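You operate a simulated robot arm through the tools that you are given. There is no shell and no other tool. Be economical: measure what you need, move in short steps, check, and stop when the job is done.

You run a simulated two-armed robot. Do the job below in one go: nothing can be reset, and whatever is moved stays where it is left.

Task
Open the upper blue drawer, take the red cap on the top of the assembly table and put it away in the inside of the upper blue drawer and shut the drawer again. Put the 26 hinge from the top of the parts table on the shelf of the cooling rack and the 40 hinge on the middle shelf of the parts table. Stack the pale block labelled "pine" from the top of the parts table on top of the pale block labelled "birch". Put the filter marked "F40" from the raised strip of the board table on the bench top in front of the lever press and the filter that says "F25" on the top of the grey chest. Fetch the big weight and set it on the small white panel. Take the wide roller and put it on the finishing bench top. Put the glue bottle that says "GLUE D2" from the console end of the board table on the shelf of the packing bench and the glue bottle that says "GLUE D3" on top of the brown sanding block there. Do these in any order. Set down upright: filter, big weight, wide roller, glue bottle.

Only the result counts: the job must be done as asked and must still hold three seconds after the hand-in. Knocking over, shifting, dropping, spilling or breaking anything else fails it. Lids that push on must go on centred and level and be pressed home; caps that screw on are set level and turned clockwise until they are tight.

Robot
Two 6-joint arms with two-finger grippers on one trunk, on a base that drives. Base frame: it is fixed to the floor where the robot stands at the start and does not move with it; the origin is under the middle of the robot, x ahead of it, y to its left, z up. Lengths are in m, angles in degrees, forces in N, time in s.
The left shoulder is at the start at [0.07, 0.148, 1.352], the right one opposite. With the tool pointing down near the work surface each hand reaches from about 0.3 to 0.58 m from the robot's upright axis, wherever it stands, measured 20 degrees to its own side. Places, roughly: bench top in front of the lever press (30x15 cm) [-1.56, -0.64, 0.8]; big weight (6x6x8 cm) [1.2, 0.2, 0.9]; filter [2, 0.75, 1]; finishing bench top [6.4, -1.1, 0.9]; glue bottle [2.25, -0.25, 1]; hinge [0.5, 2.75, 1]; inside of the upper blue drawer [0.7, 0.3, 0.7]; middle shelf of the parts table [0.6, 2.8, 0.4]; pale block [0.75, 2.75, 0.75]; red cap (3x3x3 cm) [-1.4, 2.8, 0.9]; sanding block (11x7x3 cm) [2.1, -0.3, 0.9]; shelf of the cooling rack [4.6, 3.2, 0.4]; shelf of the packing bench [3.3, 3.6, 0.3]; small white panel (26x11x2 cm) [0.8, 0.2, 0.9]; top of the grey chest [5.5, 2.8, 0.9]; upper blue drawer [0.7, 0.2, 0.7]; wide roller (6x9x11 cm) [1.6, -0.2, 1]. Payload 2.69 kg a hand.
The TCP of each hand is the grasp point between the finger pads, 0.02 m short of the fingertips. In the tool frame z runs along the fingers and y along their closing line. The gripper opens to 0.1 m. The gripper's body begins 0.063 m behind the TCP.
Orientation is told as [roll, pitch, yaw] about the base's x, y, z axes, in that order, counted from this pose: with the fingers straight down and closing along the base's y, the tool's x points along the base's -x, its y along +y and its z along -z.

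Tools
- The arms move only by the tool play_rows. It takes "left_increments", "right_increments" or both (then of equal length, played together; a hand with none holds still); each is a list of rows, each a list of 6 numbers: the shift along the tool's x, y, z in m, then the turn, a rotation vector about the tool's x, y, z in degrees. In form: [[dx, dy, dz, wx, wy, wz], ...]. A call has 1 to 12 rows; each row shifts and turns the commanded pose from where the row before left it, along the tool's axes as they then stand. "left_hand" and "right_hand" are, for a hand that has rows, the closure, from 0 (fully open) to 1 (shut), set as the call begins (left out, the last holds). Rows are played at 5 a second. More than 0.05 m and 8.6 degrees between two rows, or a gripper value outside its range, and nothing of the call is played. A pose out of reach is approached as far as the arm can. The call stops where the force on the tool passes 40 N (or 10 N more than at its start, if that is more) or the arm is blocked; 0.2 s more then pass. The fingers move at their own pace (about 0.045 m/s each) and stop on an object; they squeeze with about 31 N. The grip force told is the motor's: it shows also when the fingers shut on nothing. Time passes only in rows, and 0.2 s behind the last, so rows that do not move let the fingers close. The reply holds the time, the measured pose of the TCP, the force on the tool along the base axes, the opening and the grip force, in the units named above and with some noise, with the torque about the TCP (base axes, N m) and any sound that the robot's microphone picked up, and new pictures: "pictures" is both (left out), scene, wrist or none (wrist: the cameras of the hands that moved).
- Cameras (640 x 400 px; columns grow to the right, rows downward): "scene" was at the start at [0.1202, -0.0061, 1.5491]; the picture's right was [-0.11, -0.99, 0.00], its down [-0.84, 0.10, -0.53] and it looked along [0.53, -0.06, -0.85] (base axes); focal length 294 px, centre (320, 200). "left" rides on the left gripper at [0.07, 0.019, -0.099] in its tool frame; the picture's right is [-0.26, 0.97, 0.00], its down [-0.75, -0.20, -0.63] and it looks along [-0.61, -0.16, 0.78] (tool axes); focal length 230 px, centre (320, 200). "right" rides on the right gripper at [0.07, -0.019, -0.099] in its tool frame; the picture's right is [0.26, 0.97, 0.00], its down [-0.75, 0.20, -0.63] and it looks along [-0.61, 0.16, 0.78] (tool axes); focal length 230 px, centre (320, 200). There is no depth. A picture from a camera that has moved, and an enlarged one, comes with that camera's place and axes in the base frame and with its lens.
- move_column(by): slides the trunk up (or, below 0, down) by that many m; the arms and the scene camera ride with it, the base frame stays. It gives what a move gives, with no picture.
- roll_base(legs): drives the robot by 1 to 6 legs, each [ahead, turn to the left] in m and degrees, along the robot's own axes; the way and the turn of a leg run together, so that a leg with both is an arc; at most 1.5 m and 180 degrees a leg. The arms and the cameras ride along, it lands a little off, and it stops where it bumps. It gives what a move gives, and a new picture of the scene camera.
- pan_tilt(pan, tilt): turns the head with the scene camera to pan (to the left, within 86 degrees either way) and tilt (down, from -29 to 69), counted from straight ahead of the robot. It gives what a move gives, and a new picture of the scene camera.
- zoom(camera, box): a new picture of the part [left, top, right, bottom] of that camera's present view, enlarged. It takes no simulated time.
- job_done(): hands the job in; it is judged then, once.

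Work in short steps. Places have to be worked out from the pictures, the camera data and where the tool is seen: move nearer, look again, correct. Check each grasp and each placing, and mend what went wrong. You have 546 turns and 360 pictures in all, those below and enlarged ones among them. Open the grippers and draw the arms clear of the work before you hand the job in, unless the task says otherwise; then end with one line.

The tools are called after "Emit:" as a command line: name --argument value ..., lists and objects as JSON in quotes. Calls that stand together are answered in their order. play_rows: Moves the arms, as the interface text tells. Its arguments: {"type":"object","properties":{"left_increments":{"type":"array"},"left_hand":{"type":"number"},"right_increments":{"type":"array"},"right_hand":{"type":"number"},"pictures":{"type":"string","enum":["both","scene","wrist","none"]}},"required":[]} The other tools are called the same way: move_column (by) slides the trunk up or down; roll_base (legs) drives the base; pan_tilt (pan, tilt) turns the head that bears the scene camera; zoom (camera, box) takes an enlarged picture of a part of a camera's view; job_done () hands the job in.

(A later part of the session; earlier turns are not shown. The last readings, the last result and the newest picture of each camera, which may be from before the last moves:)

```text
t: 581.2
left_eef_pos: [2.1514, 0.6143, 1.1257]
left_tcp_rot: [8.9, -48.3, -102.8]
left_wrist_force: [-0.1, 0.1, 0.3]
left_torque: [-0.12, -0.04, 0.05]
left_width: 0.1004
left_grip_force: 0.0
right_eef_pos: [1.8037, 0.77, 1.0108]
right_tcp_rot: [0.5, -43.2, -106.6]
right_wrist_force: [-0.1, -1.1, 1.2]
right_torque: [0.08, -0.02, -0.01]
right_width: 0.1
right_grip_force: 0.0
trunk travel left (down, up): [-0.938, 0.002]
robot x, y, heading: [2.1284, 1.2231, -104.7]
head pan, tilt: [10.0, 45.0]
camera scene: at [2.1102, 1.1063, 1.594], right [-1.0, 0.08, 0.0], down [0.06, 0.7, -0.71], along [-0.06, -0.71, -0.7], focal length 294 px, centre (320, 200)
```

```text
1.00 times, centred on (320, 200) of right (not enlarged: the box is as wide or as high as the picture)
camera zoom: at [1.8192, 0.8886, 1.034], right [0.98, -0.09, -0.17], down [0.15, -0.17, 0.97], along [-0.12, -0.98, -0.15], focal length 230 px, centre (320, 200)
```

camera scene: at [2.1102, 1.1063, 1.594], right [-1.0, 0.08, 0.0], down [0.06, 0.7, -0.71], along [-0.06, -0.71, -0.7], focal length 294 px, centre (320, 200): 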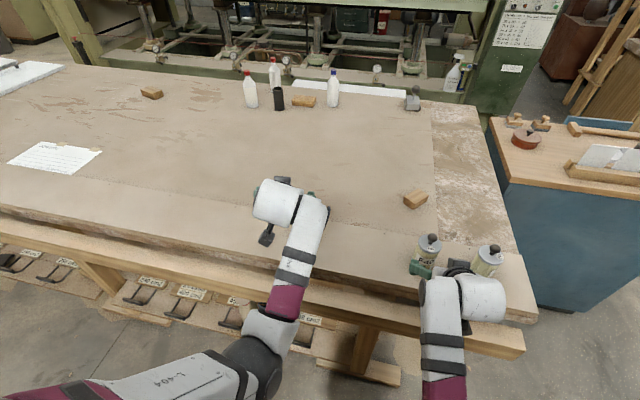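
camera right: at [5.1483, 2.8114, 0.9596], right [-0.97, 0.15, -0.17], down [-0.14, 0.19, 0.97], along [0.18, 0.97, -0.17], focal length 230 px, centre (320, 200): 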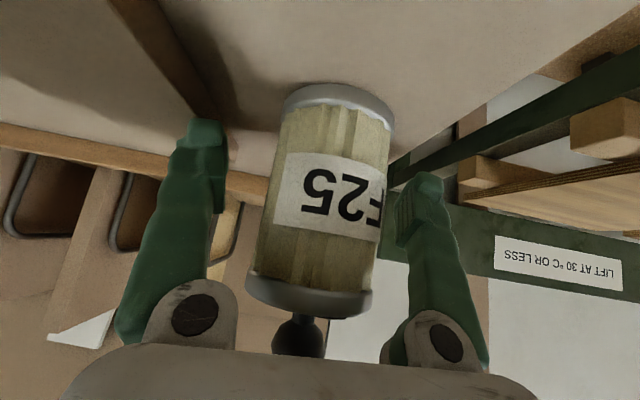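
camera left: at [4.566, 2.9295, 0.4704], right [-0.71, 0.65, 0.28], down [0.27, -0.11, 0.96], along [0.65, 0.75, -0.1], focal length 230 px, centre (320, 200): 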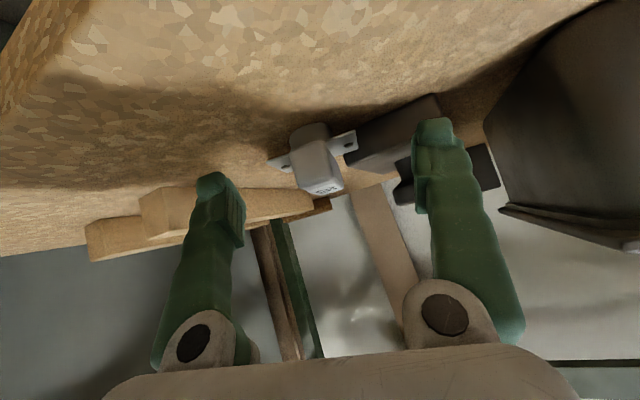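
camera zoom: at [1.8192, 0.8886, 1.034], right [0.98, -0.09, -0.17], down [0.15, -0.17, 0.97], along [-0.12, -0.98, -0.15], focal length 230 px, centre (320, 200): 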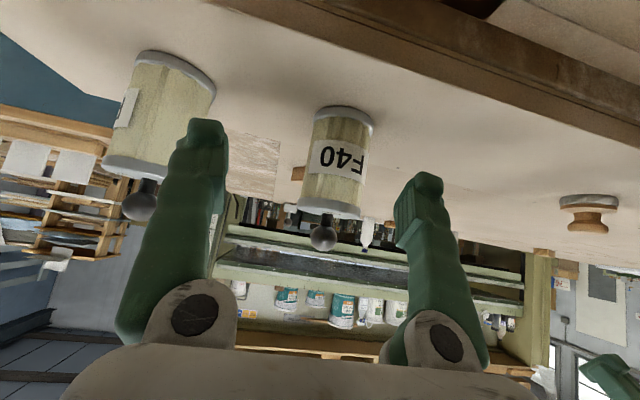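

Emit:
play_rows --right_increments '[[-0.006, 0.0088, 0.026, 0, 0, 0], [-0.006, 0.0088, 0.026, 0, 0, 0]]' --pictures "wrist"

```text
t: 581.8
left_eef_pos: [2.15, 0.6045, 1.1209]
left_tcp_rot: [9.2, -47.7, -102.8]
left_wrist_force: [-1.0, 0.4, 0.7]
left_torque: [-0.03, -0.01, -0.01]
left_width: 0.0998
left_grip_force: 0.1
right_eef_pos: [1.8057, 0.7148, 0.9766]
right_tcp_rot: [0.3, -42.8, -106.5]
right_wrist_force: [-0.4, 1.1, -0.1]
right_torque: [0.0, 0.01, 0.0]
right_width: 0.0999
right_grip_force: 0.2
trunk travel left (down, up): [-0.938, 0.002]
robot x, y, heading: [2.1263, 1.227, -104.7]
head pan, tilt: [10.0, 45.0]
camera right: at [1.8217, 0.8326, 1.0006], right [0.98, -0.09, -0.17], down [0.15, -0.17, 0.97], along [-0.12, -0.98, -0.16], focal length 230 px, centre (320, 200)
```

right: 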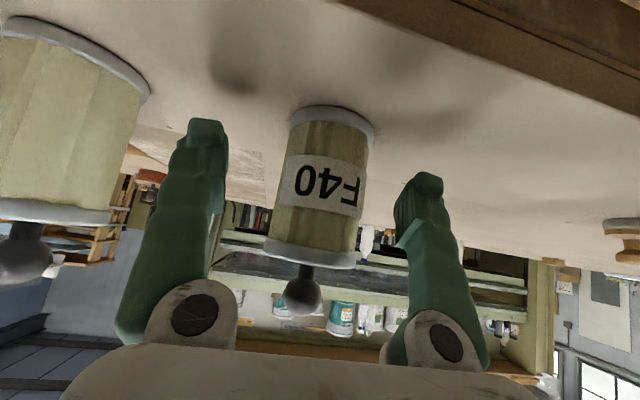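

Emit:
play_rows --right_increments '[[-0.004, 0.002, 0.0165, 0, 0, 0], [0, 0, 0, 0, 0, 0]]' --pictures "none"

Emit:
play_rows --right_increments '[[0, 0, 0, 0, 0, 0], [0, 0, 0, 0, 0, 0], [0, 0, 0, 0, 0, 0], [0, 0, 0, 0, 0, 0], [0, 0, 0, 0, 0, 0]]' --right_hand 1 --pictures "wrist"

```text
t: 582.4
left_eef_pos: [2.15, 0.6036, 1.1217]
left_tcp_rot: [9.1, -47.8, -102.9]
left_wrist_force: [-0.1, -0.2, 0.6]
left_torque: [-0.02, -0.02, 0.0]
left_width: 0.1
left_grip_force: 0.1
right_eef_pos: [1.8041, 0.7008, 0.9661]
right_tcp_rot: [0.5, -42.7, -106.5]
right_wrist_force: [0.2, -0.2, -1.1]
right_torque: [-0.02, -0.01, -0.03]
right_width: 0.1002
right_grip_force: 0.1
trunk travel left (down, up): [-0.938, 0.002]
robot x, y, heading: [2.1265, 1.2249, -104.6]
head pan, tilt: [10.0, 45.0]
```

```text
t: 583.6
left_eef_pos: [2.1497, 0.6045, 1.1214]
left_tcp_rot: [9.1, -47.9, -102.9]
left_wrist_force: [-0.9, -0.9, 0.0]
left_torque: [-0.01, -0.01, -0.02]
left_width: 0.1
left_grip_force: 0.1
right_eef_pos: [1.8058, 0.7009, 0.9671]
right_tcp_rot: [0.4, -42.8, -106.6]
right_wrist_force: [0.0, 0.9, 0.0]
right_torque: [0.0, 0.01, -0.01]
right_width: 0.0546
right_grip_force: 30.9
trunk travel left (down, up): [-0.938, 0.002]
robot x, y, heading: [2.1255, 1.2233, -104.5]
head pan, tilt: [10.0, 45.0]
camera right: at [1.8201, 0.8199, 0.9914], right [0.98, -0.09, -0.17], down [0.15, -0.17, 0.97], along [-0.12, -0.98, -0.16], focal length 230 px, centre (320, 200)
```

right: 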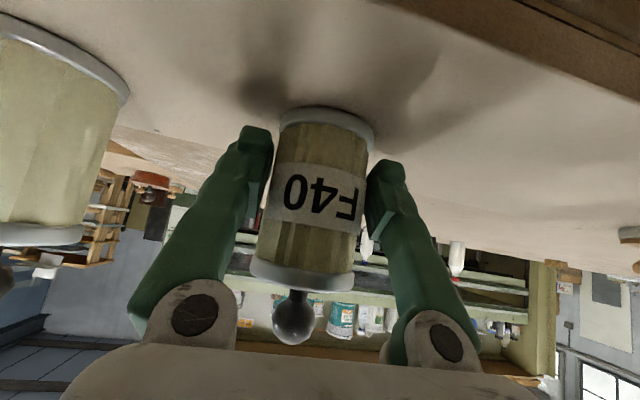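

F40 gripped. I lift with the arm 10 cm and back away.

Emit:
play_rows --right_increments '[[-0.03, 0, -0.033, 0, 0, 0], [-0.03, 0, -0.033, 0, 0, 0]]' --pictures "wrist"

Emit:
roll_base --legs '[[-0.35, 0]]'

```text
t: 584.2
left_eef_pos: [2.1501, 0.606, 1.1219]
left_tcp_rot: [9.1, -47.9, -102.8]
left_wrist_force: [-0.6, 0.6, -0.2]
left_torque: [0.0, 0.0, 0.02]
left_width: 0.1
left_grip_force: 0.2
right_eef_pos: [1.8057, 0.7039, 1.057]
right_tcp_rot: [0.4, -42.8, -106.5]
right_wrist_force: [-0.6, -0.1, -1.4]
right_torque: [0.02, 0.01, 0.01]
right_width: 0.0544
right_grip_force: 31.4
trunk travel left (down, up): [-0.938, 0.002]
robot x, y, heading: [2.1304, 1.2267, -104.7]
head pan, tilt: [10.0, 45.0]
camera right: at [1.8201, 0.8221, 1.0812], right [0.98, -0.09, -0.17], down [0.15, -0.17, 0.97], along [-0.12, -0.98, -0.16], focal length 230 px, centre (320, 200)
```

right: 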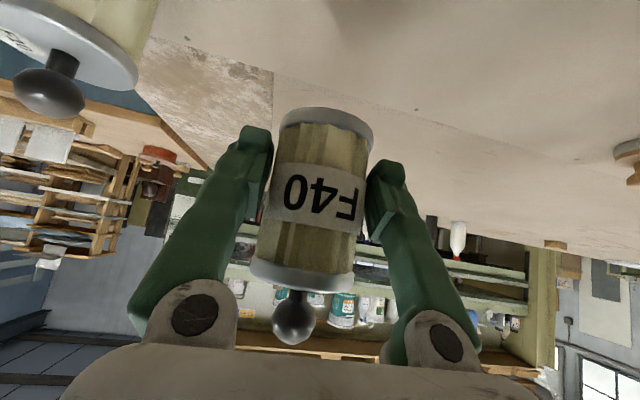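

```text
t: 586.5
left_eef_pos: [2.235, 0.9403, 1.1197]
left_tcp_rot: [9.3, -47.6, -103.1]
left_wrist_force: [-0.5, 1.0, -0.9]
left_torque: [0.02, 0.0, 0.02]
left_width: 0.1
left_grip_force: 0.0
right_eef_pos: [1.89, 1.0383, 1.0544]
right_tcp_rot: [0.3, -42.7, -106.8]
right_wrist_force: [-0.3, -0.3, -0.7]
right_torque: [0.04, -0.01, 0.0]
right_width: 0.0545
right_grip_force: 31.0
trunk travel left (down, up): [-0.938, 0.002]
robot x, y, heading: [2.2129, 1.56, -104.7]
head pan, tilt: [10.0, 45.0]
camera scene: at [2.1939, 1.429, 1.5928], right [-1.0, 0.08, 0.0], down [0.06, 0.71, -0.71], along [-0.06, -0.7, -0.71], focal length 294 px, centre (320, 200)
```

scene: 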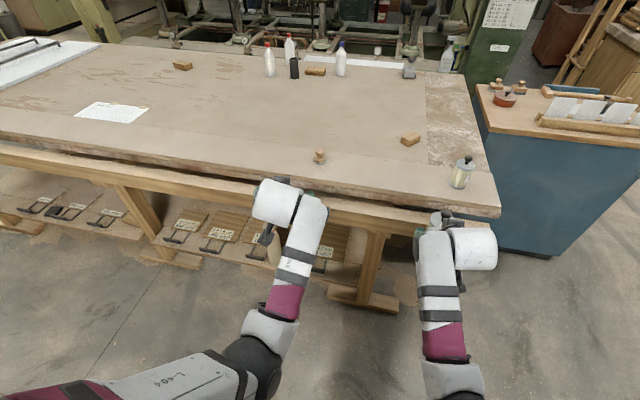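

I drive west toward the lever press bench at about (-1.5, -0.6).

Emit:
roll_base --legs '[[0, -70.5], [1.5, 0], [1.5, 0], [0, 65]]'

Emit:
pan_tilt --pan 0 --tilt 30

```text
t: 606.9
left_eef_pos: [-0.8382, 0.7268, 1.1223]
left_tcp_rot: [9.2, -48.1, -109.6]
left_wrist_force: [0.5, 0.0, 0.3]
left_torque: [0.01, -0.04, 0.0]
left_width: 0.1002
left_grip_force: 0.0
right_eef_pos: [-1.1684, 0.8639, 1.0558]
right_tcp_rot: [0.5, -42.8, -113.4]
right_wrist_force: [0.1, 0.8, -1.3]
right_torque: [0.02, -0.01, 0.02]
right_width: 0.0545
right_grip_force: 30.7
trunk travel left (down, up): [-0.938, 0.002]
robot x, y, heading: [-0.7891, 1.3438, -111.3]
head pan, tilt: [10.0, 45.0]
camera scene: at [-0.8228, 1.2188, 1.5932], right [-0.98, 0.2, 0.0], down [0.14, 0.69, -0.71], along [-0.14, -0.69, -0.71], focal length 294 px, centre (320, 200)
```

scene: 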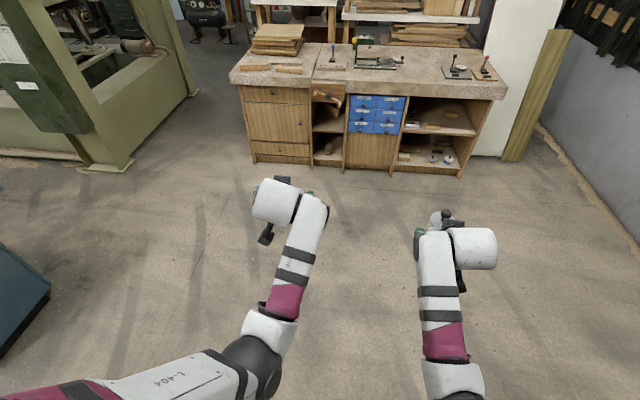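

```text
t: 607.6
left_eef_pos: [-0.8383, 0.7269, 1.1226]
left_tcp_rot: [9.2, -48.1, -109.6]
left_wrist_force: [0.5, 1.1, 0.0]
left_torque: [0.0, 0.0, 0.02]
left_width: 0.1
left_grip_force: 0.1
right_eef_pos: [-1.169, 0.8652, 1.056]
right_tcp_rot: [0.4, -42.8, -113.4]
right_wrist_force: [0.1, 0.2, -1.4]
right_torque: [-0.01, -0.02, 0.0]
right_width: 0.0543
right_grip_force: 30.9
trunk travel left (down, up): [-0.938, 0.002]
robot x, y, heading: [-0.787, 1.3461, -111.4]
head pan, tilt: [0.0, 30.0]
camera scene: at [-0.8389, 1.214, 1.6157], right [-0.93, 0.36, 0.0], down [0.18, 0.47, -0.87], along [-0.31, -0.81, -0.5], focal length 294 px, centre (320, 200)
```

scene: 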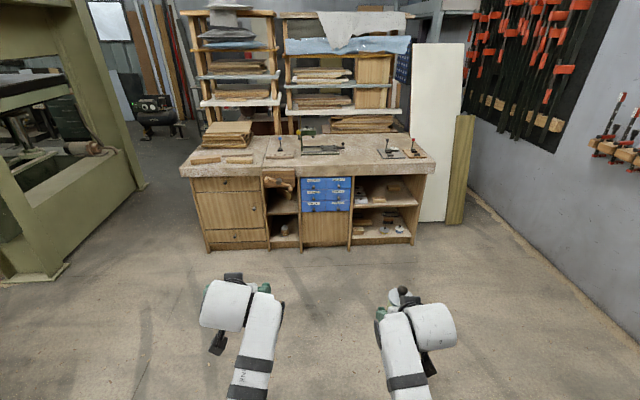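

Emit:
zoom --camera "scene" --box '[170, 100, 450, 260]'

```text
2.29 times, centred on (310, 180) of scene
camera zoom: at [-0.8389, 1.214, 1.6157], right [-0.93, 0.36, 0.0], down [0.18, 0.47, -0.87], along [-0.31, -0.81, -0.5], focal length 671 px, centre (343, 246)
```

zoom: 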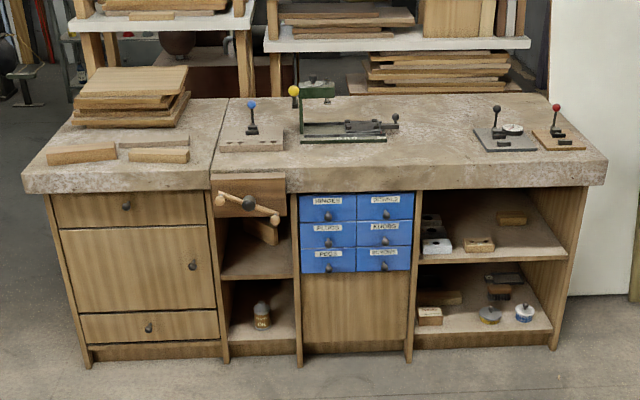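

The lever press is the green device; the free strip in front of it is around (-1.52, -0.55). I drive up to the bench.

Emit:
roll_base --legs '[[0, 6.7], [1.15, 0], [0, -2]]'

Emit:
pan_tilt --pan -15 --tilt 45

```text
t: 614.4
left_eef_pos: [-1.0757, -0.3909, 1.1222]
left_tcp_rot: [9.0, -48.1, -104.8]
left_wrist_force: [0.3, -1.1, 0.4]
left_torque: [-0.01, 0.04, 0.01]
left_width: 0.0998
left_grip_force: 0.0
right_eef_pos: [-1.4162, -0.2791, 1.0568]
right_tcp_rot: [0.4, -42.9, -108.5]
right_wrist_force: [0.4, 0.8, -0.4]
right_torque: [0.03, 0.02, 0.02]
right_width: 0.0544
right_grip_force: 31.6
trunk travel left (down, up): [-0.938, 0.002]
robot x, y, heading: [-1.0815, 0.228, -106.7]
head pan, tilt: [0.0, 30.0]
camera scene: at [-1.1167, 0.0956, 1.6157], right [-0.96, 0.29, 0.0], down [0.14, 0.48, -0.87], along [-0.25, -0.83, -0.5], focal length 294 px, centre (320, 200)
```

scene: 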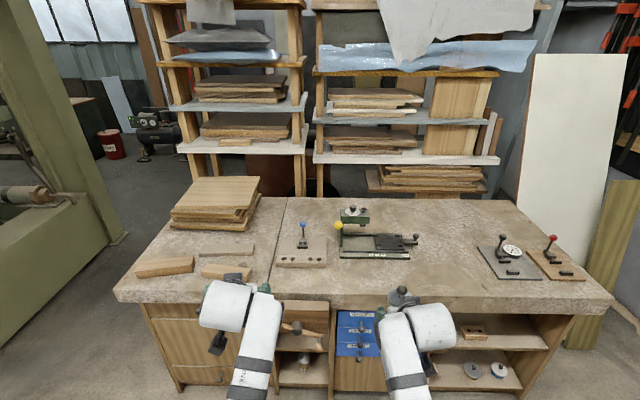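

```text
t: 615.2
left_eef_pos: [-1.077, -0.3888, 1.1233]
left_tcp_rot: [9.0, -48.0, -104.9]
left_wrist_force: [-0.7, 0.9, 0.3]
left_torque: [0.03, 0.02, 0.03]
left_width: 0.1001
left_grip_force: 0.1
right_eef_pos: [-1.4172, -0.2797, 1.0568]
right_tcp_rot: [0.4, -42.8, -108.6]
right_wrist_force: [-0.1, -0.9, -1.2]
right_torque: [-0.02, 0.0, 0.04]
right_width: 0.0544
right_grip_force: 30.9
trunk travel left (down, up): [-0.938, 0.002]
robot x, y, heading: [-1.0808, 0.2289, -106.8]
head pan, tilt: [-15.0, 45.0]
camera scene: at [-1.1349, 0.114, 1.5933], right [-0.85, 0.52, 0.0], down [0.37, 0.6, -0.71], along [-0.37, -0.6, -0.71], focal length 294 px, centre (320, 200)
```

scene: 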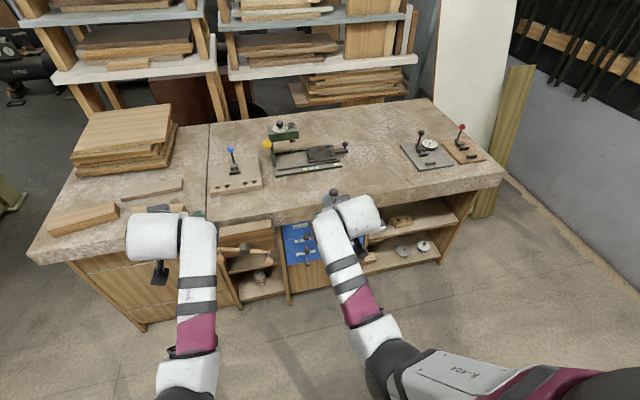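

I drive 0.26 m forward and view through the right camera.

Emit:
roll_base --legs '[[0, -5], [0.27, 0]]'

Emit:
zoom --camera "right" --box '[0, 0, 640, 400]'

```text
t: 617.6
left_eef_pos: [-1.2301, -0.6359, 1.1248]
left_tcp_rot: [9.1, -48.2, -109.9]
left_wrist_force: [0.5, -0.1, -0.2]
left_torque: [0.03, -0.02, 0.02]
left_width: 0.1
left_grip_force: 0.1
right_eef_pos: [-1.5598, -0.4957, 1.0578]
right_tcp_rot: [0.5, -42.8, -113.7]
right_wrist_force: [0.2, 0.1, -1.3]
right_torque: [-0.01, 0.01, -0.02]
right_width: 0.0546
right_grip_force: 31.2
trunk travel left (down, up): [-0.938, 0.002]
robot x, y, heading: [-1.1777, -0.0237, -111.9]
head pan, tilt: [-15.0, 45.0]
camera scene: at [-1.2439, -0.1274, 1.5935], right [-0.8, 0.6, 0.0], down [0.42, 0.57, -0.71], along [-0.42, -0.57, -0.71], focal length 294 px, centre (320, 200)
```

scene: 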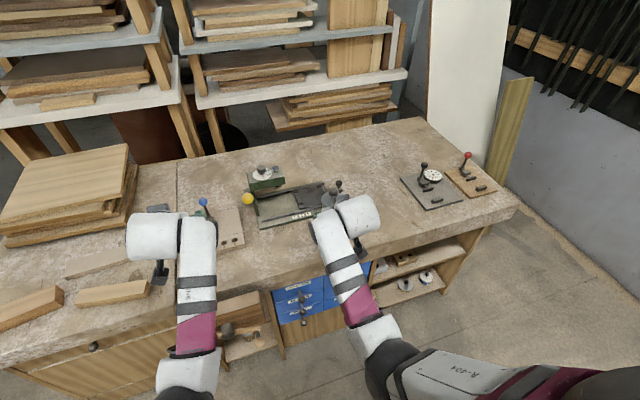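

```text
1.00 times, centred on (320, 200) of right (not enlarged: the box is as wide or as high as the picture)
camera zoom: at [-1.5305, -0.3801, 1.0818], right [0.96, -0.21, -0.17], down [0.13, -0.19, 0.97], along [-0.24, -0.96, -0.15], focal length 230 px, centre (320, 200)
```

zoom: 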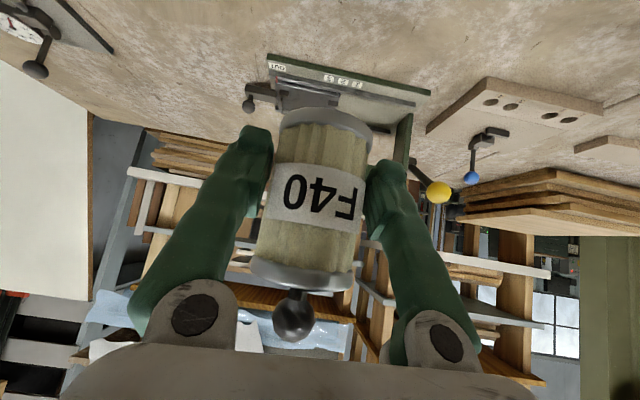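

The device's front edge runs (-1.72,-0.67)–(-1.47,-0.74), so the area centre is ≈(-1.563,-0.625). I drive 0.08 m and shift the hand.

Emit:
roll_base --legs '[[0.08, 0]]'

Emit:
play_rows --right_increments '[[-0.0155, 0.023, 0.014, 0, 0, 0], [-0.0155, 0.023, 0.014, 0, 0, 0]]' --pictures "none"

Emit:
move_column --by -0.08

Emit:
zoom --camera "right" --box '[0, 0, 640, 400]'

```text
t: 618.7
left_eef_pos: [-1.2515, -0.72, 1.1394]
left_tcp_rot: [11.5, -50.1, -111.1]
left_wrist_force: [-1.2, -0.9, -1.5]
left_torque: [0.0, 0.0, 0.0]
left_width: 0.1
left_grip_force: 0.0
right_eef_pos: [-1.5884, -0.567, 1.0574]
right_tcp_rot: [0.6, -42.8, -113.9]
right_wrist_force: [0.0, -1.8, -0.9]
right_torque: [0.03, 0.0, 0.01]
right_width: 0.0546
right_grip_force: 31.6
trunk travel left (down, up): [-0.938, 0.002]
robot x, y, heading: [-1.2093, -0.0969, -111.6]
head pan, tilt: [-15.0, 45.0]
camera scene: at [-1.2802, -0.2206, 1.5926], right [-0.8, 0.6, 0.0], down [0.42, 0.57, -0.7], along [-0.42, -0.56, -0.71], focal length 294 px, centre (320, 200)
```

scene: 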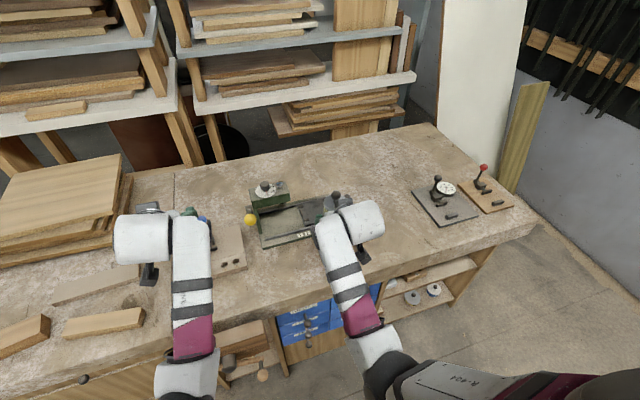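

```text
t: 619.3
left_eef_pos: [-1.2476, -0.7221, 1.137]
left_tcp_rot: [11.9, -49.9, -111.2]
left_wrist_force: [-0.3, 0.0, 0.3]
left_torque: [0.06, 0.01, -0.02]
left_width: 0.0997
left_grip_force: 0.0
right_eef_pos: [-1.56, -0.6264, 1.059]
right_tcp_rot: [0.5, -42.9, -113.8]
right_wrist_force: [-0.5, 0.2, -1.2]
right_torque: [0.04, -0.02, -0.02]
right_width: 0.0547
right_grip_force: 31.3
trunk travel left (down, up): [-0.938, 0.002]
robot x, y, heading: [-1.2116, -0.0945, -111.4]
head pan, tilt: [-15.0, 45.0]
```

```text
t: 620.4
left_eef_pos: [-1.2461, -0.7111, 1.0648]
left_tcp_rot: [11.9, -50.6, -111.4]
left_wrist_force: [0.4, -0.4, -0.8]
left_torque: [0.02, -0.04, -0.02]
left_width: 0.0999
left_grip_force: 0.1
right_eef_pos: [-1.559, -0.6142, 0.9829]
right_tcp_rot: [0.6, -43.5, -113.9]
right_wrist_force: [0.4, 0.3, -1.5]
right_torque: [-0.05, -0.02, 0.0]
right_width: 0.0547
right_grip_force: 31.2
trunk travel left (down, up): [-0.858, 0.082]
robot x, y, heading: [-1.2093, -0.0936, -112.0]
head pan, tilt: [-15.0, 45.0]
```

```text
1.00 times, centred on (320, 200) of right (not enlarged: the box is as wide or as high as the picture)
camera zoom: at [-1.5295, -0.4992, 1.0065], right [0.96, -0.21, -0.17], down [0.13, -0.18, 0.97], along [-0.24, -0.96, -0.14], focal length 230 px, centre (320, 200)
```

zoom: 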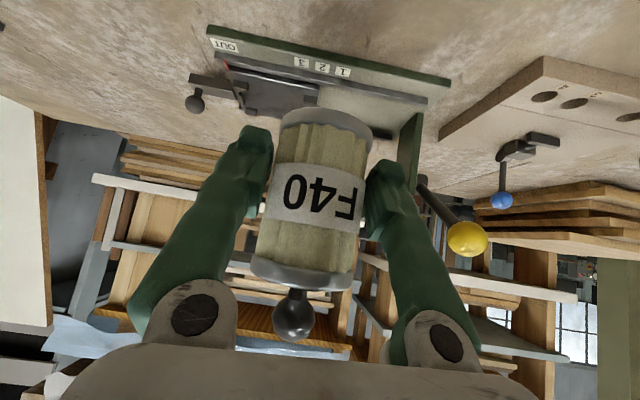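

Emit:
move_column --by -0.04

Emit:
move_column --by -0.015

Emit:
move_column --by -0.012

```text
t: 621.3
left_eef_pos: [-1.2463, -0.7104, 1.0266]
left_tcp_rot: [11.9, -50.7, -111.4]
left_wrist_force: [-0.7, 0.7, -0.6]
left_torque: [0.02, -0.03, 0.0]
left_width: 0.1
left_grip_force: 0.0
right_eef_pos: [-1.5588, -0.6142, 0.9443]
right_tcp_rot: [0.6, -43.6, -114.0]
right_wrist_force: [0.0, -0.6, -0.7]
right_torque: [0.02, 0.01, 0.01]
right_width: 0.0545
right_grip_force: 31.4
trunk travel left (down, up): [-0.818, 0.122]
robot x, y, heading: [-1.2063, -0.0978, -111.6]
head pan, tilt: [-15.0, 45.0]
```

```text
t: 621.9
left_eef_pos: [-1.2444, -0.7105, 1.0111]
left_tcp_rot: [12.0, -50.8, -111.3]
left_wrist_force: [-0.1, 0.5, 0.1]
left_torque: [-0.02, 0.0, 0.0]
left_width: 0.1
left_grip_force: 0.2
right_eef_pos: [-1.5587, -0.6146, 0.9288]
right_tcp_rot: [0.6, -43.5, -113.8]
right_wrist_force: [0.2, 0.1, -1.7]
right_torque: [-0.01, -0.04, 0.03]
right_width: 0.0546
right_grip_force: 30.5
trunk travel left (down, up): [-0.803, 0.137]
robot x, y, heading: [-1.2108, -0.0986, -111.7]
head pan, tilt: [-15.0, 45.0]
```

```text
t: 622.5
left_eef_pos: [-1.2453, -0.711, 0.9987]
left_tcp_rot: [11.8, -50.7, -111.2]
left_wrist_force: [0.0, 0.3, 0.0]
left_torque: [0.0, -0.02, -0.01]
left_width: 0.0998
left_grip_force: 0.0
right_eef_pos: [-1.5598, -0.6149, 0.9166]
right_tcp_rot: [0.6, -43.4, -113.9]
right_wrist_force: [-1.0, 0.8, -1.3]
right_torque: [0.02, 0.0, 0.01]
right_width: 0.0546
right_grip_force: 30.9
trunk travel left (down, up): [-0.791, 0.149]
robot x, y, heading: [-1.2095, -0.093, -111.7]
head pan, tilt: [-15.0, 45.0]
```

The left hand hovers over the blue-knob fixture; I raise it before lowering further.

Emit:
play_rows --left_increments '[[-0.025, 0.02, -0.02, 0, 0, 0], [-0.025, 0.02, -0.02, 0, 0, 0]]' --pictures "wrist"

Emit:
move_column --by -0.01

```text
t: 623.1
left_eef_pos: [-1.2154, -0.715, 1.0672]
left_tcp_rot: [11.3, -50.6, -111.0]
left_wrist_force: [0.3, -0.9, -0.6]
left_torque: [-0.03, 0.02, 0.02]
left_width: 0.1003
left_grip_force: 0.2
right_eef_pos: [-1.5578, -0.6146, 0.9175]
right_tcp_rot: [0.6, -43.5, -113.8]
right_wrist_force: [0.3, -0.7, -1.1]
right_torque: [0.01, 0.0, 0.01]
right_width: 0.0547
right_grip_force: 31.0
trunk travel left (down, up): [-0.791, 0.149]
robot x, y, heading: [-1.2099, -0.0952, -111.6]
head pan, tilt: [-15.0, 45.0]
camera left: at [-1.1744, -0.6009, 1.0762], right [0.88, -0.36, 0.32], down [-0.31, 0.09, 0.95], along [-0.36, -0.93, -0.03], focal length 230 px, centre (320, 200)
```

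left: 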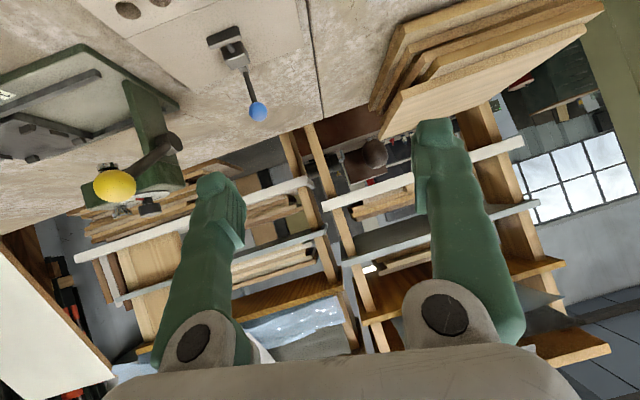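

```text
t: 623.7
left_eef_pos: [-1.2161, -0.7163, 1.0577]
left_tcp_rot: [11.4, -50.8, -111.0]
left_wrist_force: [0.1, 0.3, 0.7]
left_torque: [-0.01, 0.0, -0.02]
left_width: 0.1001
left_grip_force: 0.0
right_eef_pos: [-1.5596, -0.6133, 0.9055]
right_tcp_rot: [0.8, -43.5, -113.8]
right_wrist_force: [0.1, -0.4, -1.7]
right_torque: [0.04, 0.03, 0.02]
right_width: 0.0545
right_grip_force: 31.1
trunk travel left (down, up): [-0.781, 0.159]
robot x, y, heading: [-1.2082, -0.0926, -111.6]
head pan, tilt: [-15.0, 45.0]
```

Emit:
move_column --by -0.012

Emit:
zoom --camera "right" --box '[0, 0, 640, 400]'

```text
t: 624.3
left_eef_pos: [-1.2167, -0.7162, 1.0458]
left_tcp_rot: [11.5, -50.8, -111.1]
left_wrist_force: [0.0, 0.1, -0.8]
left_torque: [-0.01, -0.02, 0.03]
left_width: 0.1001
left_grip_force: 0.1
right_eef_pos: [-1.5588, -0.6141, 0.8948]
right_tcp_rot: [0.6, -43.6, -113.9]
right_wrist_force: [0.5, 0.1, -1.4]
right_torque: [0.0, -0.02, 0.01]
right_width: 0.0543
right_grip_force: 30.6
trunk travel left (down, up): [-0.769, 0.171]
robot x, y, heading: [-1.208, -0.095, -111.8]
head pan, tilt: [-15.0, 45.0]
```

```text
1.00 times, centred on (320, 200) of right (not enlarged: the box is as wide or as high as the picture)
camera zoom: at [-1.5293, -0.4989, 0.9176], right [0.96, -0.21, -0.17], down [0.13, -0.18, 0.97], along [-0.24, -0.96, -0.14], focal length 230 px, centre (320, 200)
```

zoom: 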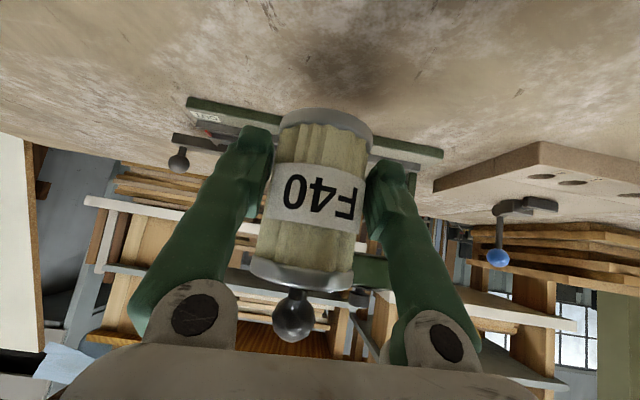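

Emit:
move_column --by -0.015

Emit:
move_column --by -0.01

Emit:
move_column --by -0.008

```text
t: 624.9
left_eef_pos: [-1.2162, -0.7161, 1.0289]
left_tcp_rot: [11.4, -50.7, -111.1]
left_wrist_force: [-0.2, 0.1, 0.2]
left_torque: [0.0, 0.07, -0.01]
left_width: 0.1001
left_grip_force: 0.0
right_eef_pos: [-1.5591, -0.6153, 0.8801]
right_tcp_rot: [0.6, -43.6, -113.9]
right_wrist_force: [0.2, 1.0, -0.6]
right_torque: [0.0, -0.02, 0.04]
right_width: 0.0545
right_grip_force: 30.5
trunk travel left (down, up): [-0.754, 0.186]
robot x, y, heading: [-1.2093, -0.0938, -111.7]
head pan, tilt: [-15.0, 45.0]
```

```text
t: 625.5
left_eef_pos: [-1.2175, -0.7148, 1.0206]
left_tcp_rot: [11.5, -50.6, -111.2]
left_wrist_force: [0.6, 0.7, 0.0]
left_torque: [0.0, -0.01, 0.01]
left_width: 0.1
left_grip_force: 0.0
right_eef_pos: [-1.559, -0.6138, 0.8696]
right_tcp_rot: [0.7, -43.5, -114.0]
right_wrist_force: [-0.3, 0.4, -0.9]
right_torque: [0.02, 0.04, 0.0]
right_width: 0.0544
right_grip_force: 31.0
trunk travel left (down, up): [-0.744, 0.196]
robot x, y, heading: [-1.212, -0.0948, -111.4]
head pan, tilt: [-15.0, 45.0]
```

```text
t: 626.0
left_eef_pos: [-1.2172, -0.7157, 1.0112]
left_tcp_rot: [11.4, -50.7, -111.0]
left_wrist_force: [-0.2, 0.0, 0.4]
left_torque: [-0.02, 0.01, -0.03]
left_width: 0.1002
left_grip_force: 0.0
right_eef_pos: [-1.5594, -0.6147, 0.8622]
right_tcp_rot: [0.6, -43.6, -114.0]
right_wrist_force: [0.6, -0.8, -2.1]
right_torque: [0.0, 0.04, 0.01]
right_width: 0.0547
right_grip_force: 31.0
trunk travel left (down, up): [-0.736, 0.204]
robot x, y, heading: [-1.2107, -0.0913, -111.5]
head pan, tilt: [-15.0, 45.0]
```

Emit:
zoom --camera "right" --box '[0, 0, 640, 400]'

Emit:
move_column --by -0.01

```text
1.00 times, centred on (320, 200) of right (not enlarged: the box is as wide or as high as the picture)
camera zoom: at [-1.5293, -0.4988, 0.8847], right [0.96, -0.21, -0.17], down [0.13, -0.18, 0.97], along [-0.24, -0.96, -0.14], focal length 230 px, centre (320, 200)
```

zoom: 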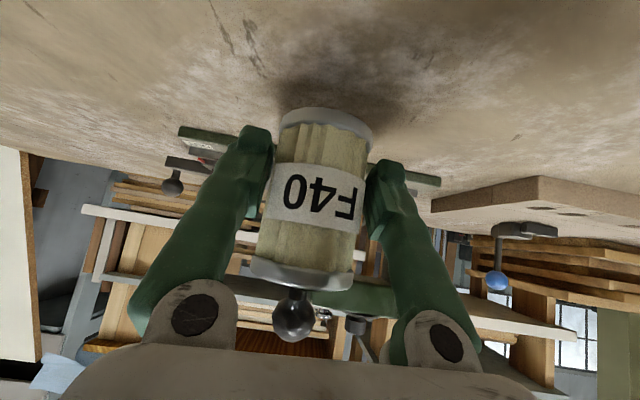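

```text
t: 626.6
left_eef_pos: [-1.2178, -0.7152, 1.0012]
left_tcp_rot: [11.4, -50.7, -111.1]
left_wrist_force: [1.1, -0.9, 0.0]
left_torque: [0.0, 0.04, 0.03]
left_width: 0.0998
left_grip_force: 0.0
right_eef_pos: [-1.5593, -0.6144, 0.8516]
right_tcp_rot: [0.6, -43.6, -113.9]
right_wrist_force: [0.5, 0.1, -1.3]
right_torque: [0.02, -0.01, 0.04]
right_width: 0.0546
right_grip_force: 31.0
trunk travel left (down, up): [-0.726, 0.214]
robot x, y, heading: [-1.2064, -0.0915, -111.8]
head pan, tilt: [-15.0, 45.0]
```

The stated area centre (-1.56, -0.64) is 2.5 cm further; I shift forward 2.5 cm and continue lowering.

Emit:
play_rows --right_increments '[[-0.018, 0.006, 0.017, 0, 0, 0]]' --pictures "none"

Emit:
move_column --by -0.006

Emit:
move_column --by -0.006

```text
t: 627.0
left_eef_pos: [-1.2175, -0.7178, 1.0012]
left_tcp_rot: [11.5, -50.6, -111.2]
left_wrist_force: [-0.3, -0.4, 0.1]
left_torque: [-0.01, 0.01, -0.01]
left_width: 0.0998
left_grip_force: 0.1
right_eef_pos: [-1.5647, -0.6407, 0.8508]
right_tcp_rot: [0.6, -43.3, -113.9]
right_wrist_force: [-0.4, -0.7, -0.5]
right_torque: [0.04, -0.03, 0.01]
right_width: 0.0545
right_grip_force: 31.3
trunk travel left (down, up): [-0.726, 0.214]
robot x, y, heading: [-1.2074, -0.0945, -111.6]
head pan, tilt: [-15.0, 45.0]
```

```text
t: 627.6
left_eef_pos: [-1.2176, -0.717, 0.9953]
left_tcp_rot: [11.6, -50.7, -111.1]
left_wrist_force: [-0.7, -0.2, 0.3]
left_torque: [-0.03, 0.02, 0.02]
left_width: 0.0999
left_grip_force: 0.0
right_eef_pos: [-1.5635, -0.6398, 0.8459]
right_tcp_rot: [0.6, -43.4, -113.9]
right_wrist_force: [0.5, 0.2, -0.9]
right_torque: [-0.02, 0.01, 0.0]
right_width: 0.0546
right_grip_force: 30.7
trunk travel left (down, up): [-0.72, 0.22]
robot x, y, heading: [-1.2092, -0.0949, -111.7]
head pan, tilt: [-15.0, 45.0]
```

```text
t: 628.1
left_eef_pos: [-1.2173, -0.7152, 0.9898]
left_tcp_rot: [11.5, -50.7, -111.1]
left_wrist_force: [0.1, 0.3, 1.2]
left_torque: [0.02, 0.01, 0.01]
left_width: 0.0998
left_grip_force: 0.1
right_eef_pos: [-1.5637, -0.6403, 0.8404]
right_tcp_rot: [0.6, -43.5, -113.9]
right_wrist_force: [0.5, 0.6, -1.0]
right_torque: [0.02, 0.03, 0.01]
right_width: 0.0546
right_grip_force: 30.6
trunk travel left (down, up): [-0.714, 0.226]
robot x, y, heading: [-1.2088, -0.0983, -111.5]
head pan, tilt: [-15.0, 45.0]
```

Emit:
move_column --by -0.008

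Emit:
move_column --by -0.006

Emit:
move_column --by -0.006

```text
t: 628.7
left_eef_pos: [-1.2166, -0.7138, 0.9842]
left_tcp_rot: [11.4, -50.8, -111.1]
left_wrist_force: [-0.5, -0.3, 0.2]
left_torque: [0.03, 0.02, 0.04]
left_width: 0.0999
left_grip_force: 0.1
right_eef_pos: [-1.5635, -0.6394, 0.8372]
right_tcp_rot: [0.5, -44.1, -113.9]
right_wrist_force: [-3.1, -1.4, 16.7]
right_torque: [0.15, -0.04, 0.02]
right_width: 0.0547
right_grip_force: 31.3
trunk travel left (down, up): [-0.706, 0.234]
robot x, y, heading: [-1.2089, -0.0945, -111.7]
head pan, tilt: [-15.0, 45.0]
```

```text
t: 629.2
left_eef_pos: [-1.2152, -0.7118, 0.9794]
left_tcp_rot: [11.4, -50.9, -111.1]
left_wrist_force: [0.2, -0.7, 0.4]
left_torque: [-0.03, 0.04, -0.01]
left_width: 0.1
left_grip_force: 0.0
right_eef_pos: [-1.563, -0.6395, 0.8337]
right_tcp_rot: [0.6, -44.5, -113.9]
right_wrist_force: [-5.1, -5.2, 27.5]
right_torque: [-0.43, 0.31, -0.13]
right_width: 0.0546
right_grip_force: 31.5
trunk travel left (down, up): [-0.7, 0.24]
robot x, y, heading: [-1.2073, -0.096, -111.6]
head pan, tilt: [-15.0, 45.0]
```

```text
t: 629.8
left_eef_pos: [-1.2165, -0.711, 0.9732]
left_tcp_rot: [11.4, -51.0, -111.1]
left_wrist_force: [0.9, 0.5, -0.2]
left_torque: [-0.02, -0.01, 0.01]
left_width: 0.0998
left_grip_force: 0.1
right_eef_pos: [-1.5627, -0.6373, 0.8282]
right_tcp_rot: [0.7, -44.4, -114.0]
right_wrist_force: [-5.4, -1.4, 27.6]
right_torque: [-0.48, 0.25, -0.09]
right_width: 0.0545
right_grip_force: 31.1
trunk travel left (down, up): [-0.694, 0.246]
robot x, y, heading: [-1.2109, -0.097, -111.5]
head pan, tilt: [-15.0, 45.0]
```

Contact made. I relieve 1 cm and open.

Emit:
move_column --by 0.01

Emit:
play_rows --right_increments '[[0, 0, 0, 0, 0, 0], [0, 0, 0, 0, 0, 0], [0, 0, 0, 0, 0, 0], [0, 0, 0, 0, 0, 0]]' --right_hand 0 --pictures "wrist"

```text
t: 630.4
left_eef_pos: [-1.2159, -0.7146, 0.9805]
left_tcp_rot: [11.5, -50.8, -111.2]
left_wrist_force: [-0.3, -0.1, -0.4]
left_torque: [-0.01, 0.0, -0.02]
left_width: 0.1
left_grip_force: 0.1
right_eef_pos: [-1.5617, -0.6378, 0.8283]
right_tcp_rot: [0.8, -43.3, -114.1]
right_wrist_force: [-1.6, -2.3, 7.0]
right_torque: [-0.35, 0.19, -0.05]
right_width: 0.0546
right_grip_force: 31.3
trunk travel left (down, up): [-0.704, 0.236]
robot x, y, heading: [-1.2117, -0.0961, -111.7]
head pan, tilt: [-15.0, 45.0]
```

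```text
t: 631.4
left_eef_pos: [-1.2168, -0.7153, 0.98]
left_tcp_rot: [11.6, -50.7, -111.1]
left_wrist_force: [-0.2, 1.1, 1.1]
left_torque: [0.0, 0.0, 0.0]
left_width: 0.0999
left_grip_force: 0.0
right_eef_pos: [-1.5628, -0.6396, 0.8294]
right_tcp_rot: [0.6, -43.5, -114.0]
right_wrist_force: [-0.6, -0.3, -0.3]
right_torque: [-0.03, -0.03, 0.01]
right_width: 0.0996
right_grip_force: 0.0
trunk travel left (down, up): [-0.704, 0.236]
robot x, y, heading: [-1.2101, -0.0927, -111.7]
head pan, tilt: [-15.0, 45.0]
camera right: at [-1.5335, -0.5233, 0.8531], right [0.96, -0.21, -0.17], down [0.13, -0.18, 0.97], along [-0.24, -0.96, -0.14], focal length 230 px, centre (320, 200)
```

right: 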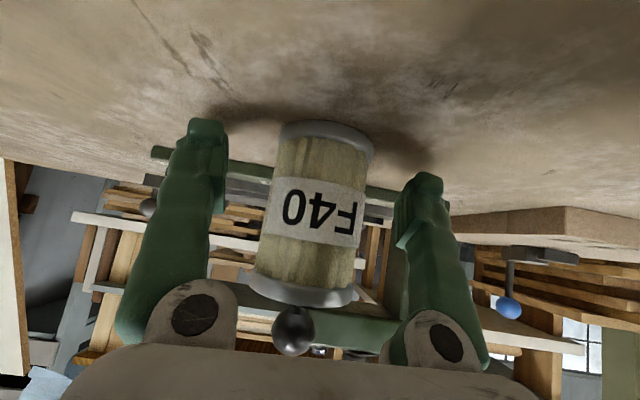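

F40 stands. I raise the trunk and back off, then check.

Emit:
move_column --by 0.23

Emit:
roll_base --legs '[[-0.35, 0]]'

```text
t: 633.8
left_eef_pos: [-1.2169, -0.7153, 1.2106]
left_tcp_rot: [11.5, -50.7, -111.0]
left_wrist_force: [0.6, -1.2, -0.5]
left_torque: [-0.05, -0.03, 0.0]
left_width: 0.0999
left_grip_force: 0.0
right_eef_pos: [-1.5633, -0.6394, 1.0598]
right_tcp_rot: [0.6, -43.5, -114.0]
right_wrist_force: [-0.2, 0.4, 0.3]
right_torque: [-0.01, 0.02, -0.04]
right_width: 0.1001
right_grip_force: 0.1
trunk travel left (down, up): [-0.934, 0.006]
robot x, y, heading: [-1.2098, -0.0968, -111.6]
head pan, tilt: [-15.0, 45.0]
```

```text
t: 636.1
left_eef_pos: [-1.0863, -0.3898, 1.2092]
left_tcp_rot: [11.4, -50.7, -111.1]
left_wrist_force: [-0.2, 1.3, 1.5]
left_torque: [0.01, -0.01, 0.02]
left_width: 0.0999
left_grip_force: 0.0
right_eef_pos: [-1.4336, -0.3139, 1.0584]
right_tcp_rot: [0.6, -43.3, -113.7]
right_wrist_force: [-0.6, 0.6, -1.0]
right_torque: [0.03, -0.02, -0.03]
right_width: 0.1001
right_grip_force: 0.0
trunk travel left (down, up): [-0.934, 0.006]
robot x, y, heading: [-1.0766, 0.2329, -111.4]
head pan, tilt: [-15.0, 45.0]
camera scene: at [-1.1455, 0.1196, 1.5889], right [-0.8, 0.6, 0.0], down [0.42, 0.57, -0.71], along [-0.42, -0.57, -0.71], focal length 294 px, centre (320, 200)
```

scene: 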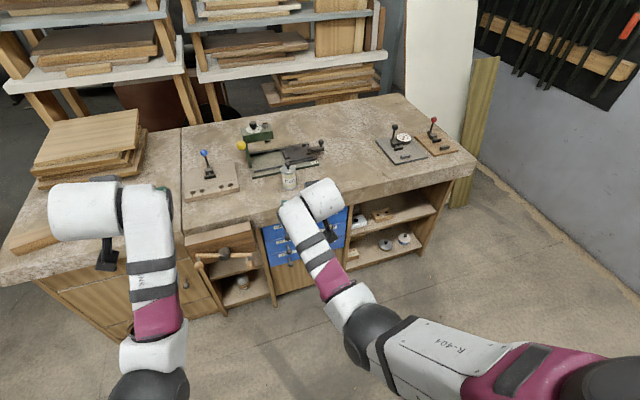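

F40 stands in front of the lever press. Next the red cap. I level the left hand (tilt ~41°) and lower it, then drive to the assembly table's left end.

Emit:
play_rows --left_increments '[[0.03, 0, 0.026, 2.25, 4.5, -2.7], [0.03, 0, 0.026, 2.25, 4.5, -2.7], [0.027, 0, 0.03, 0, 0, 0]]' --pictures "none"

Emit:
roll_base --legs '[[0, -142], [1.5, 0], [0.2, 0], [0, -35.5]]'

Emit:
pan_tilt --pan 5 --tilt 40

```text
t: 636.9
left_eef_pos: [-1.0777, -0.3903, 1.0917]
left_tcp_rot: [0.4, -42.3, -101.8]
left_wrist_force: [0.1, 0.0, 0.0]
left_torque: [0.03, 0.0, 0.0]
left_width: 0.1001
left_grip_force: 0.2
right_eef_pos: [-1.4304, -0.3111, 1.06]
right_tcp_rot: [0.5, -43.5, -113.8]
right_wrist_force: [1.2, -0.3, -0.1]
right_torque: [-0.01, -0.03, -0.01]
right_width: 0.1
right_grip_force: 0.0
trunk travel left (down, up): [-0.934, 0.006]
robot x, y, heading: [-1.0798, 0.2342, -111.6]
head pan, tilt: [-15.0, 45.0]
```

```text
t: 653.0
left_eef_pos: [-1.5893, 2.4779, 1.0911]
left_tcp_rot: [0.2, -42.3, 80.6]
left_wrist_force: [-0.5, 0.2, -0.2]
left_torque: [-0.02, 0.01, 0.0]
left_width: 0.1003
left_grip_force: 0.0
right_eef_pos: [-1.2326, 2.4142, 1.0602]
right_tcp_rot: [0.5, -43.5, 68.6]
right_wrist_force: [0.7, -0.1, -1.1]
right_torque: [-0.03, 0.01, 0.01]
right_width: 0.1
right_grip_force: 0.0
trunk travel left (down, up): [-0.934, 0.006]
robot x, y, heading: [-1.5632, 1.8527, 70.9]
head pan, tilt: [-15.0, 45.0]
camera scene: at [-1.4999, 1.9719, 1.5892], right [0.83, -0.56, 0.0], down [-0.4, -0.59, -0.71], along [0.4, 0.58, -0.71], focal length 294 px, centre (320, 200)
```

scene: 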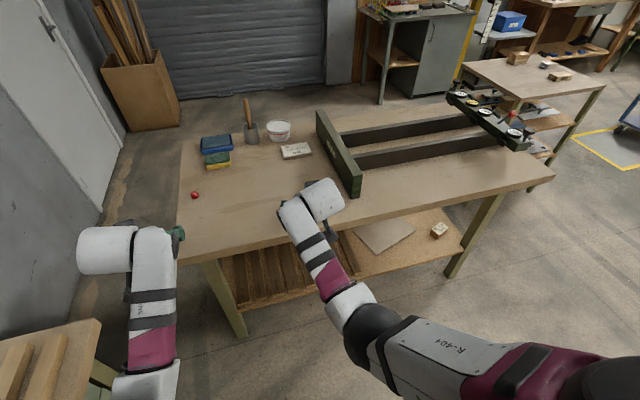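

```text
t: 653.9
left_eef_pos: [-1.5894, 2.4771, 1.092]
left_tcp_rot: [0.3, -42.2, 80.4]
left_wrist_force: [0.1, -0.1, 0.1]
left_torque: [-0.04, 0.02, 0.03]
left_width: 0.0998
left_grip_force: 0.0
right_eef_pos: [-1.2316, 2.4148, 1.0608]
right_tcp_rot: [0.6, -43.6, 68.5]
right_wrist_force: [-0.7, 0.9, -0.6]
right_torque: [0.0, -0.01, -0.01]
right_width: 0.0999
right_grip_force: 0.1
trunk travel left (down, up): [-0.934, 0.006]
robot x, y, heading: [-1.5627, 1.8555, 71.0]
head pan, tilt: [5.0, 40.0]
camera scene: at [-1.5231, 1.986, 1.5965], right [0.97, -0.25, 0.0], down [-0.16, -0.62, -0.77], along [0.19, 0.74, -0.64], focal length 294 px, centre (320, 200)
```

scene: 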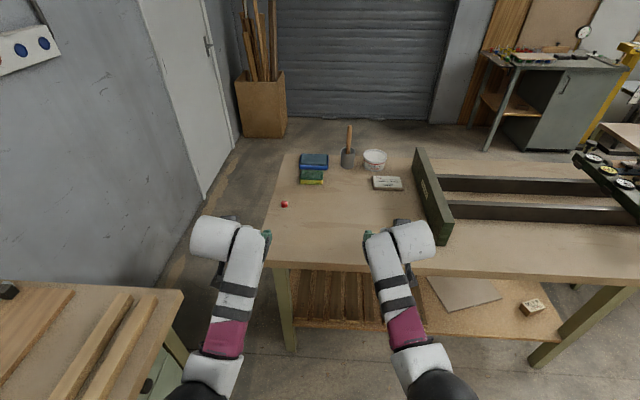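

The cap is at about (-1.446, 2.80). I drive 0.27 m forward.

Emit:
roll_base --legs '[[0.27, 0]]'

Emit:
zoom --camera "left" --box '[0, 0, 640, 400]'

```text
t: 655.8
left_eef_pos: [-1.5007, 2.7307, 1.0932]
left_tcp_rot: [0.3, -42.3, 80.5]
left_wrist_force: [-0.2, 0.0, -0.1]
left_torque: [0.0, 0.0, 0.01]
left_width: 0.0998
left_grip_force: 0.1
right_eef_pos: [-1.1443, 2.6663, 1.0619]
right_tcp_rot: [0.6, -43.6, 68.6]
right_wrist_force: [-0.5, 0.1, 0.6]
right_torque: [-0.02, 0.01, -0.01]
right_width: 0.1002
right_grip_force: 0.0
trunk travel left (down, up): [-0.934, 0.006]
robot x, y, heading: [-1.4751, 2.1116, 70.9]
head pan, tilt: [5.0, 40.0]
camera scene: at [-1.4361, 2.238, 1.5968], right [0.97, -0.24, 0.0], down [-0.16, -0.62, -0.77], along [0.19, 0.74, -0.64], focal length 294 px, centre (320, 200)
```

scene: 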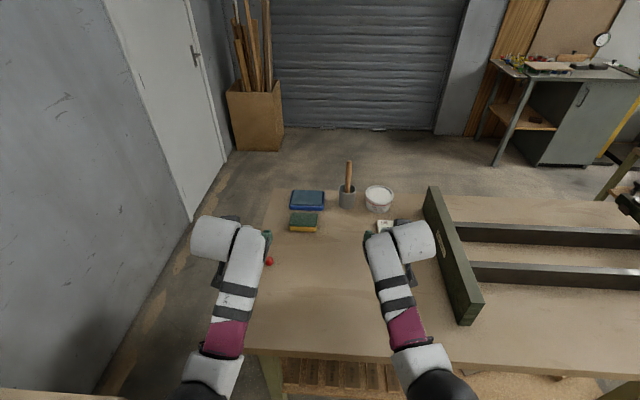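

```text
1.00 times, centred on (320, 200) of left (not enlarged: the box is as wide or as high as the picture)
camera zoom: at [-1.539, 2.6171, 1.1186], right [-0.92, 0.34, 0.18], down [0.22, 0.09, 0.97], along [0.32, 0.93, -0.16], focal length 230 px, centre (320, 200)
```

zoom: 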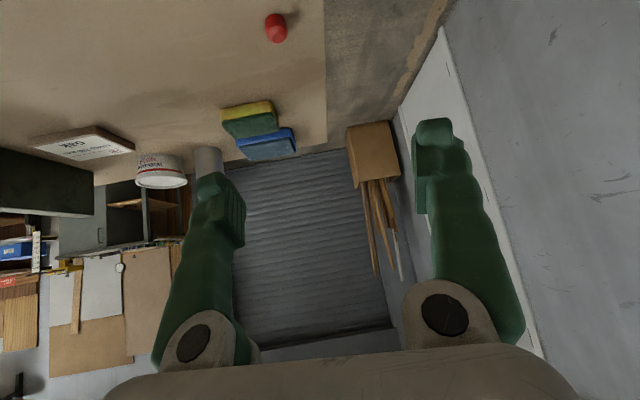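

I advance the left hand over the cap's position and raise the right hand for clearance, then lower the trunk.

Emit:
play_rows --left_increments '[[-0.0233, -0.012, 0.0217, 0, 0, 0], [-0.0233, -0.012, 0.0217, 0, 0, 0], [-0.0233, -0.012, 0.0217, 0, 0, 0]]' --right_increments '[[-0.0275, 0, -0.029, 0, 0, 0], [-0.0275, 0, -0.029, 0, 0, 0], [-0.0275, 0, -0.029, 0, 0, 0]]' --pictures "none"

Emit:
move_column --by -0.15

Emit:
zoom --camera "left" --box '[0, 0, 640, 400]'

```text
t: 656.6
left_eef_pos: [-1.4484, 2.8233, 1.0891]
left_tcp_rot: [0.4, -42.2, 80.5]
left_wrist_force: [0.5, 0.1, 0.1]
left_torque: [0.01, -0.01, -0.01]
left_width: 0.1001
left_grip_force: 0.1
right_eef_pos: [-1.141, 2.67, 1.1796]
right_tcp_rot: [0.7, -43.3, 68.6]
right_wrist_force: [0.0, 0.6, 1.4]
right_torque: [0.03, 0.01, 0.01]
right_width: 0.0999
right_grip_force: 0.0
trunk travel left (down, up): [-0.934, 0.006]
robot x, y, heading: [-1.4731, 2.1117, 70.7]
head pan, tilt: [5.0, 40.0]
```

```text
t: 658.3
left_eef_pos: [-1.45, 2.8218, 0.9417]
left_tcp_rot: [0.4, -42.3, 80.5]
left_wrist_force: [0.0, 0.0, 0.5]
left_torque: [0.01, -0.01, 0.01]
left_width: 0.1002
left_grip_force: 0.1
right_eef_pos: [-1.1421, 2.6693, 1.0311]
right_tcp_rot: [0.7, -43.4, 68.5]
right_wrist_force: [0.1, -0.7, 1.2]
right_torque: [0.01, -0.03, 0.0]
right_width: 0.0999
right_grip_force: 0.0
trunk travel left (down, up): [-0.784, 0.156]
robot x, y, heading: [-1.4705, 2.112, 70.6]
head pan, tilt: [5.0, 40.0]
```

```text
1.00 times, centred on (320, 200) of left (not enlarged: the box is as wide or as high as the picture)
camera zoom: at [-1.4874, 2.7085, 0.9662], right [-0.92, 0.34, 0.18], down [0.22, 0.1, 0.97], along [0.32, 0.93, -0.17], focal length 230 px, centre (320, 200)
```

zoom: 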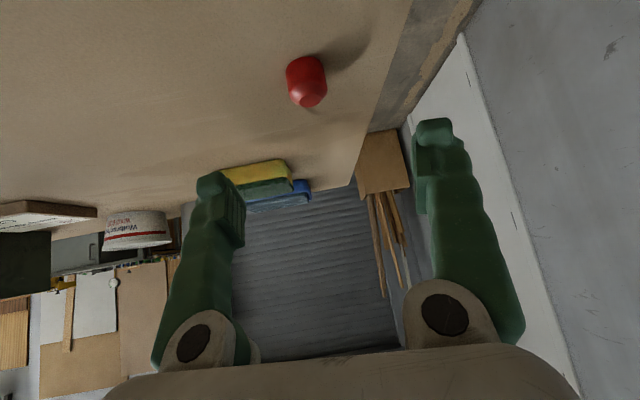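

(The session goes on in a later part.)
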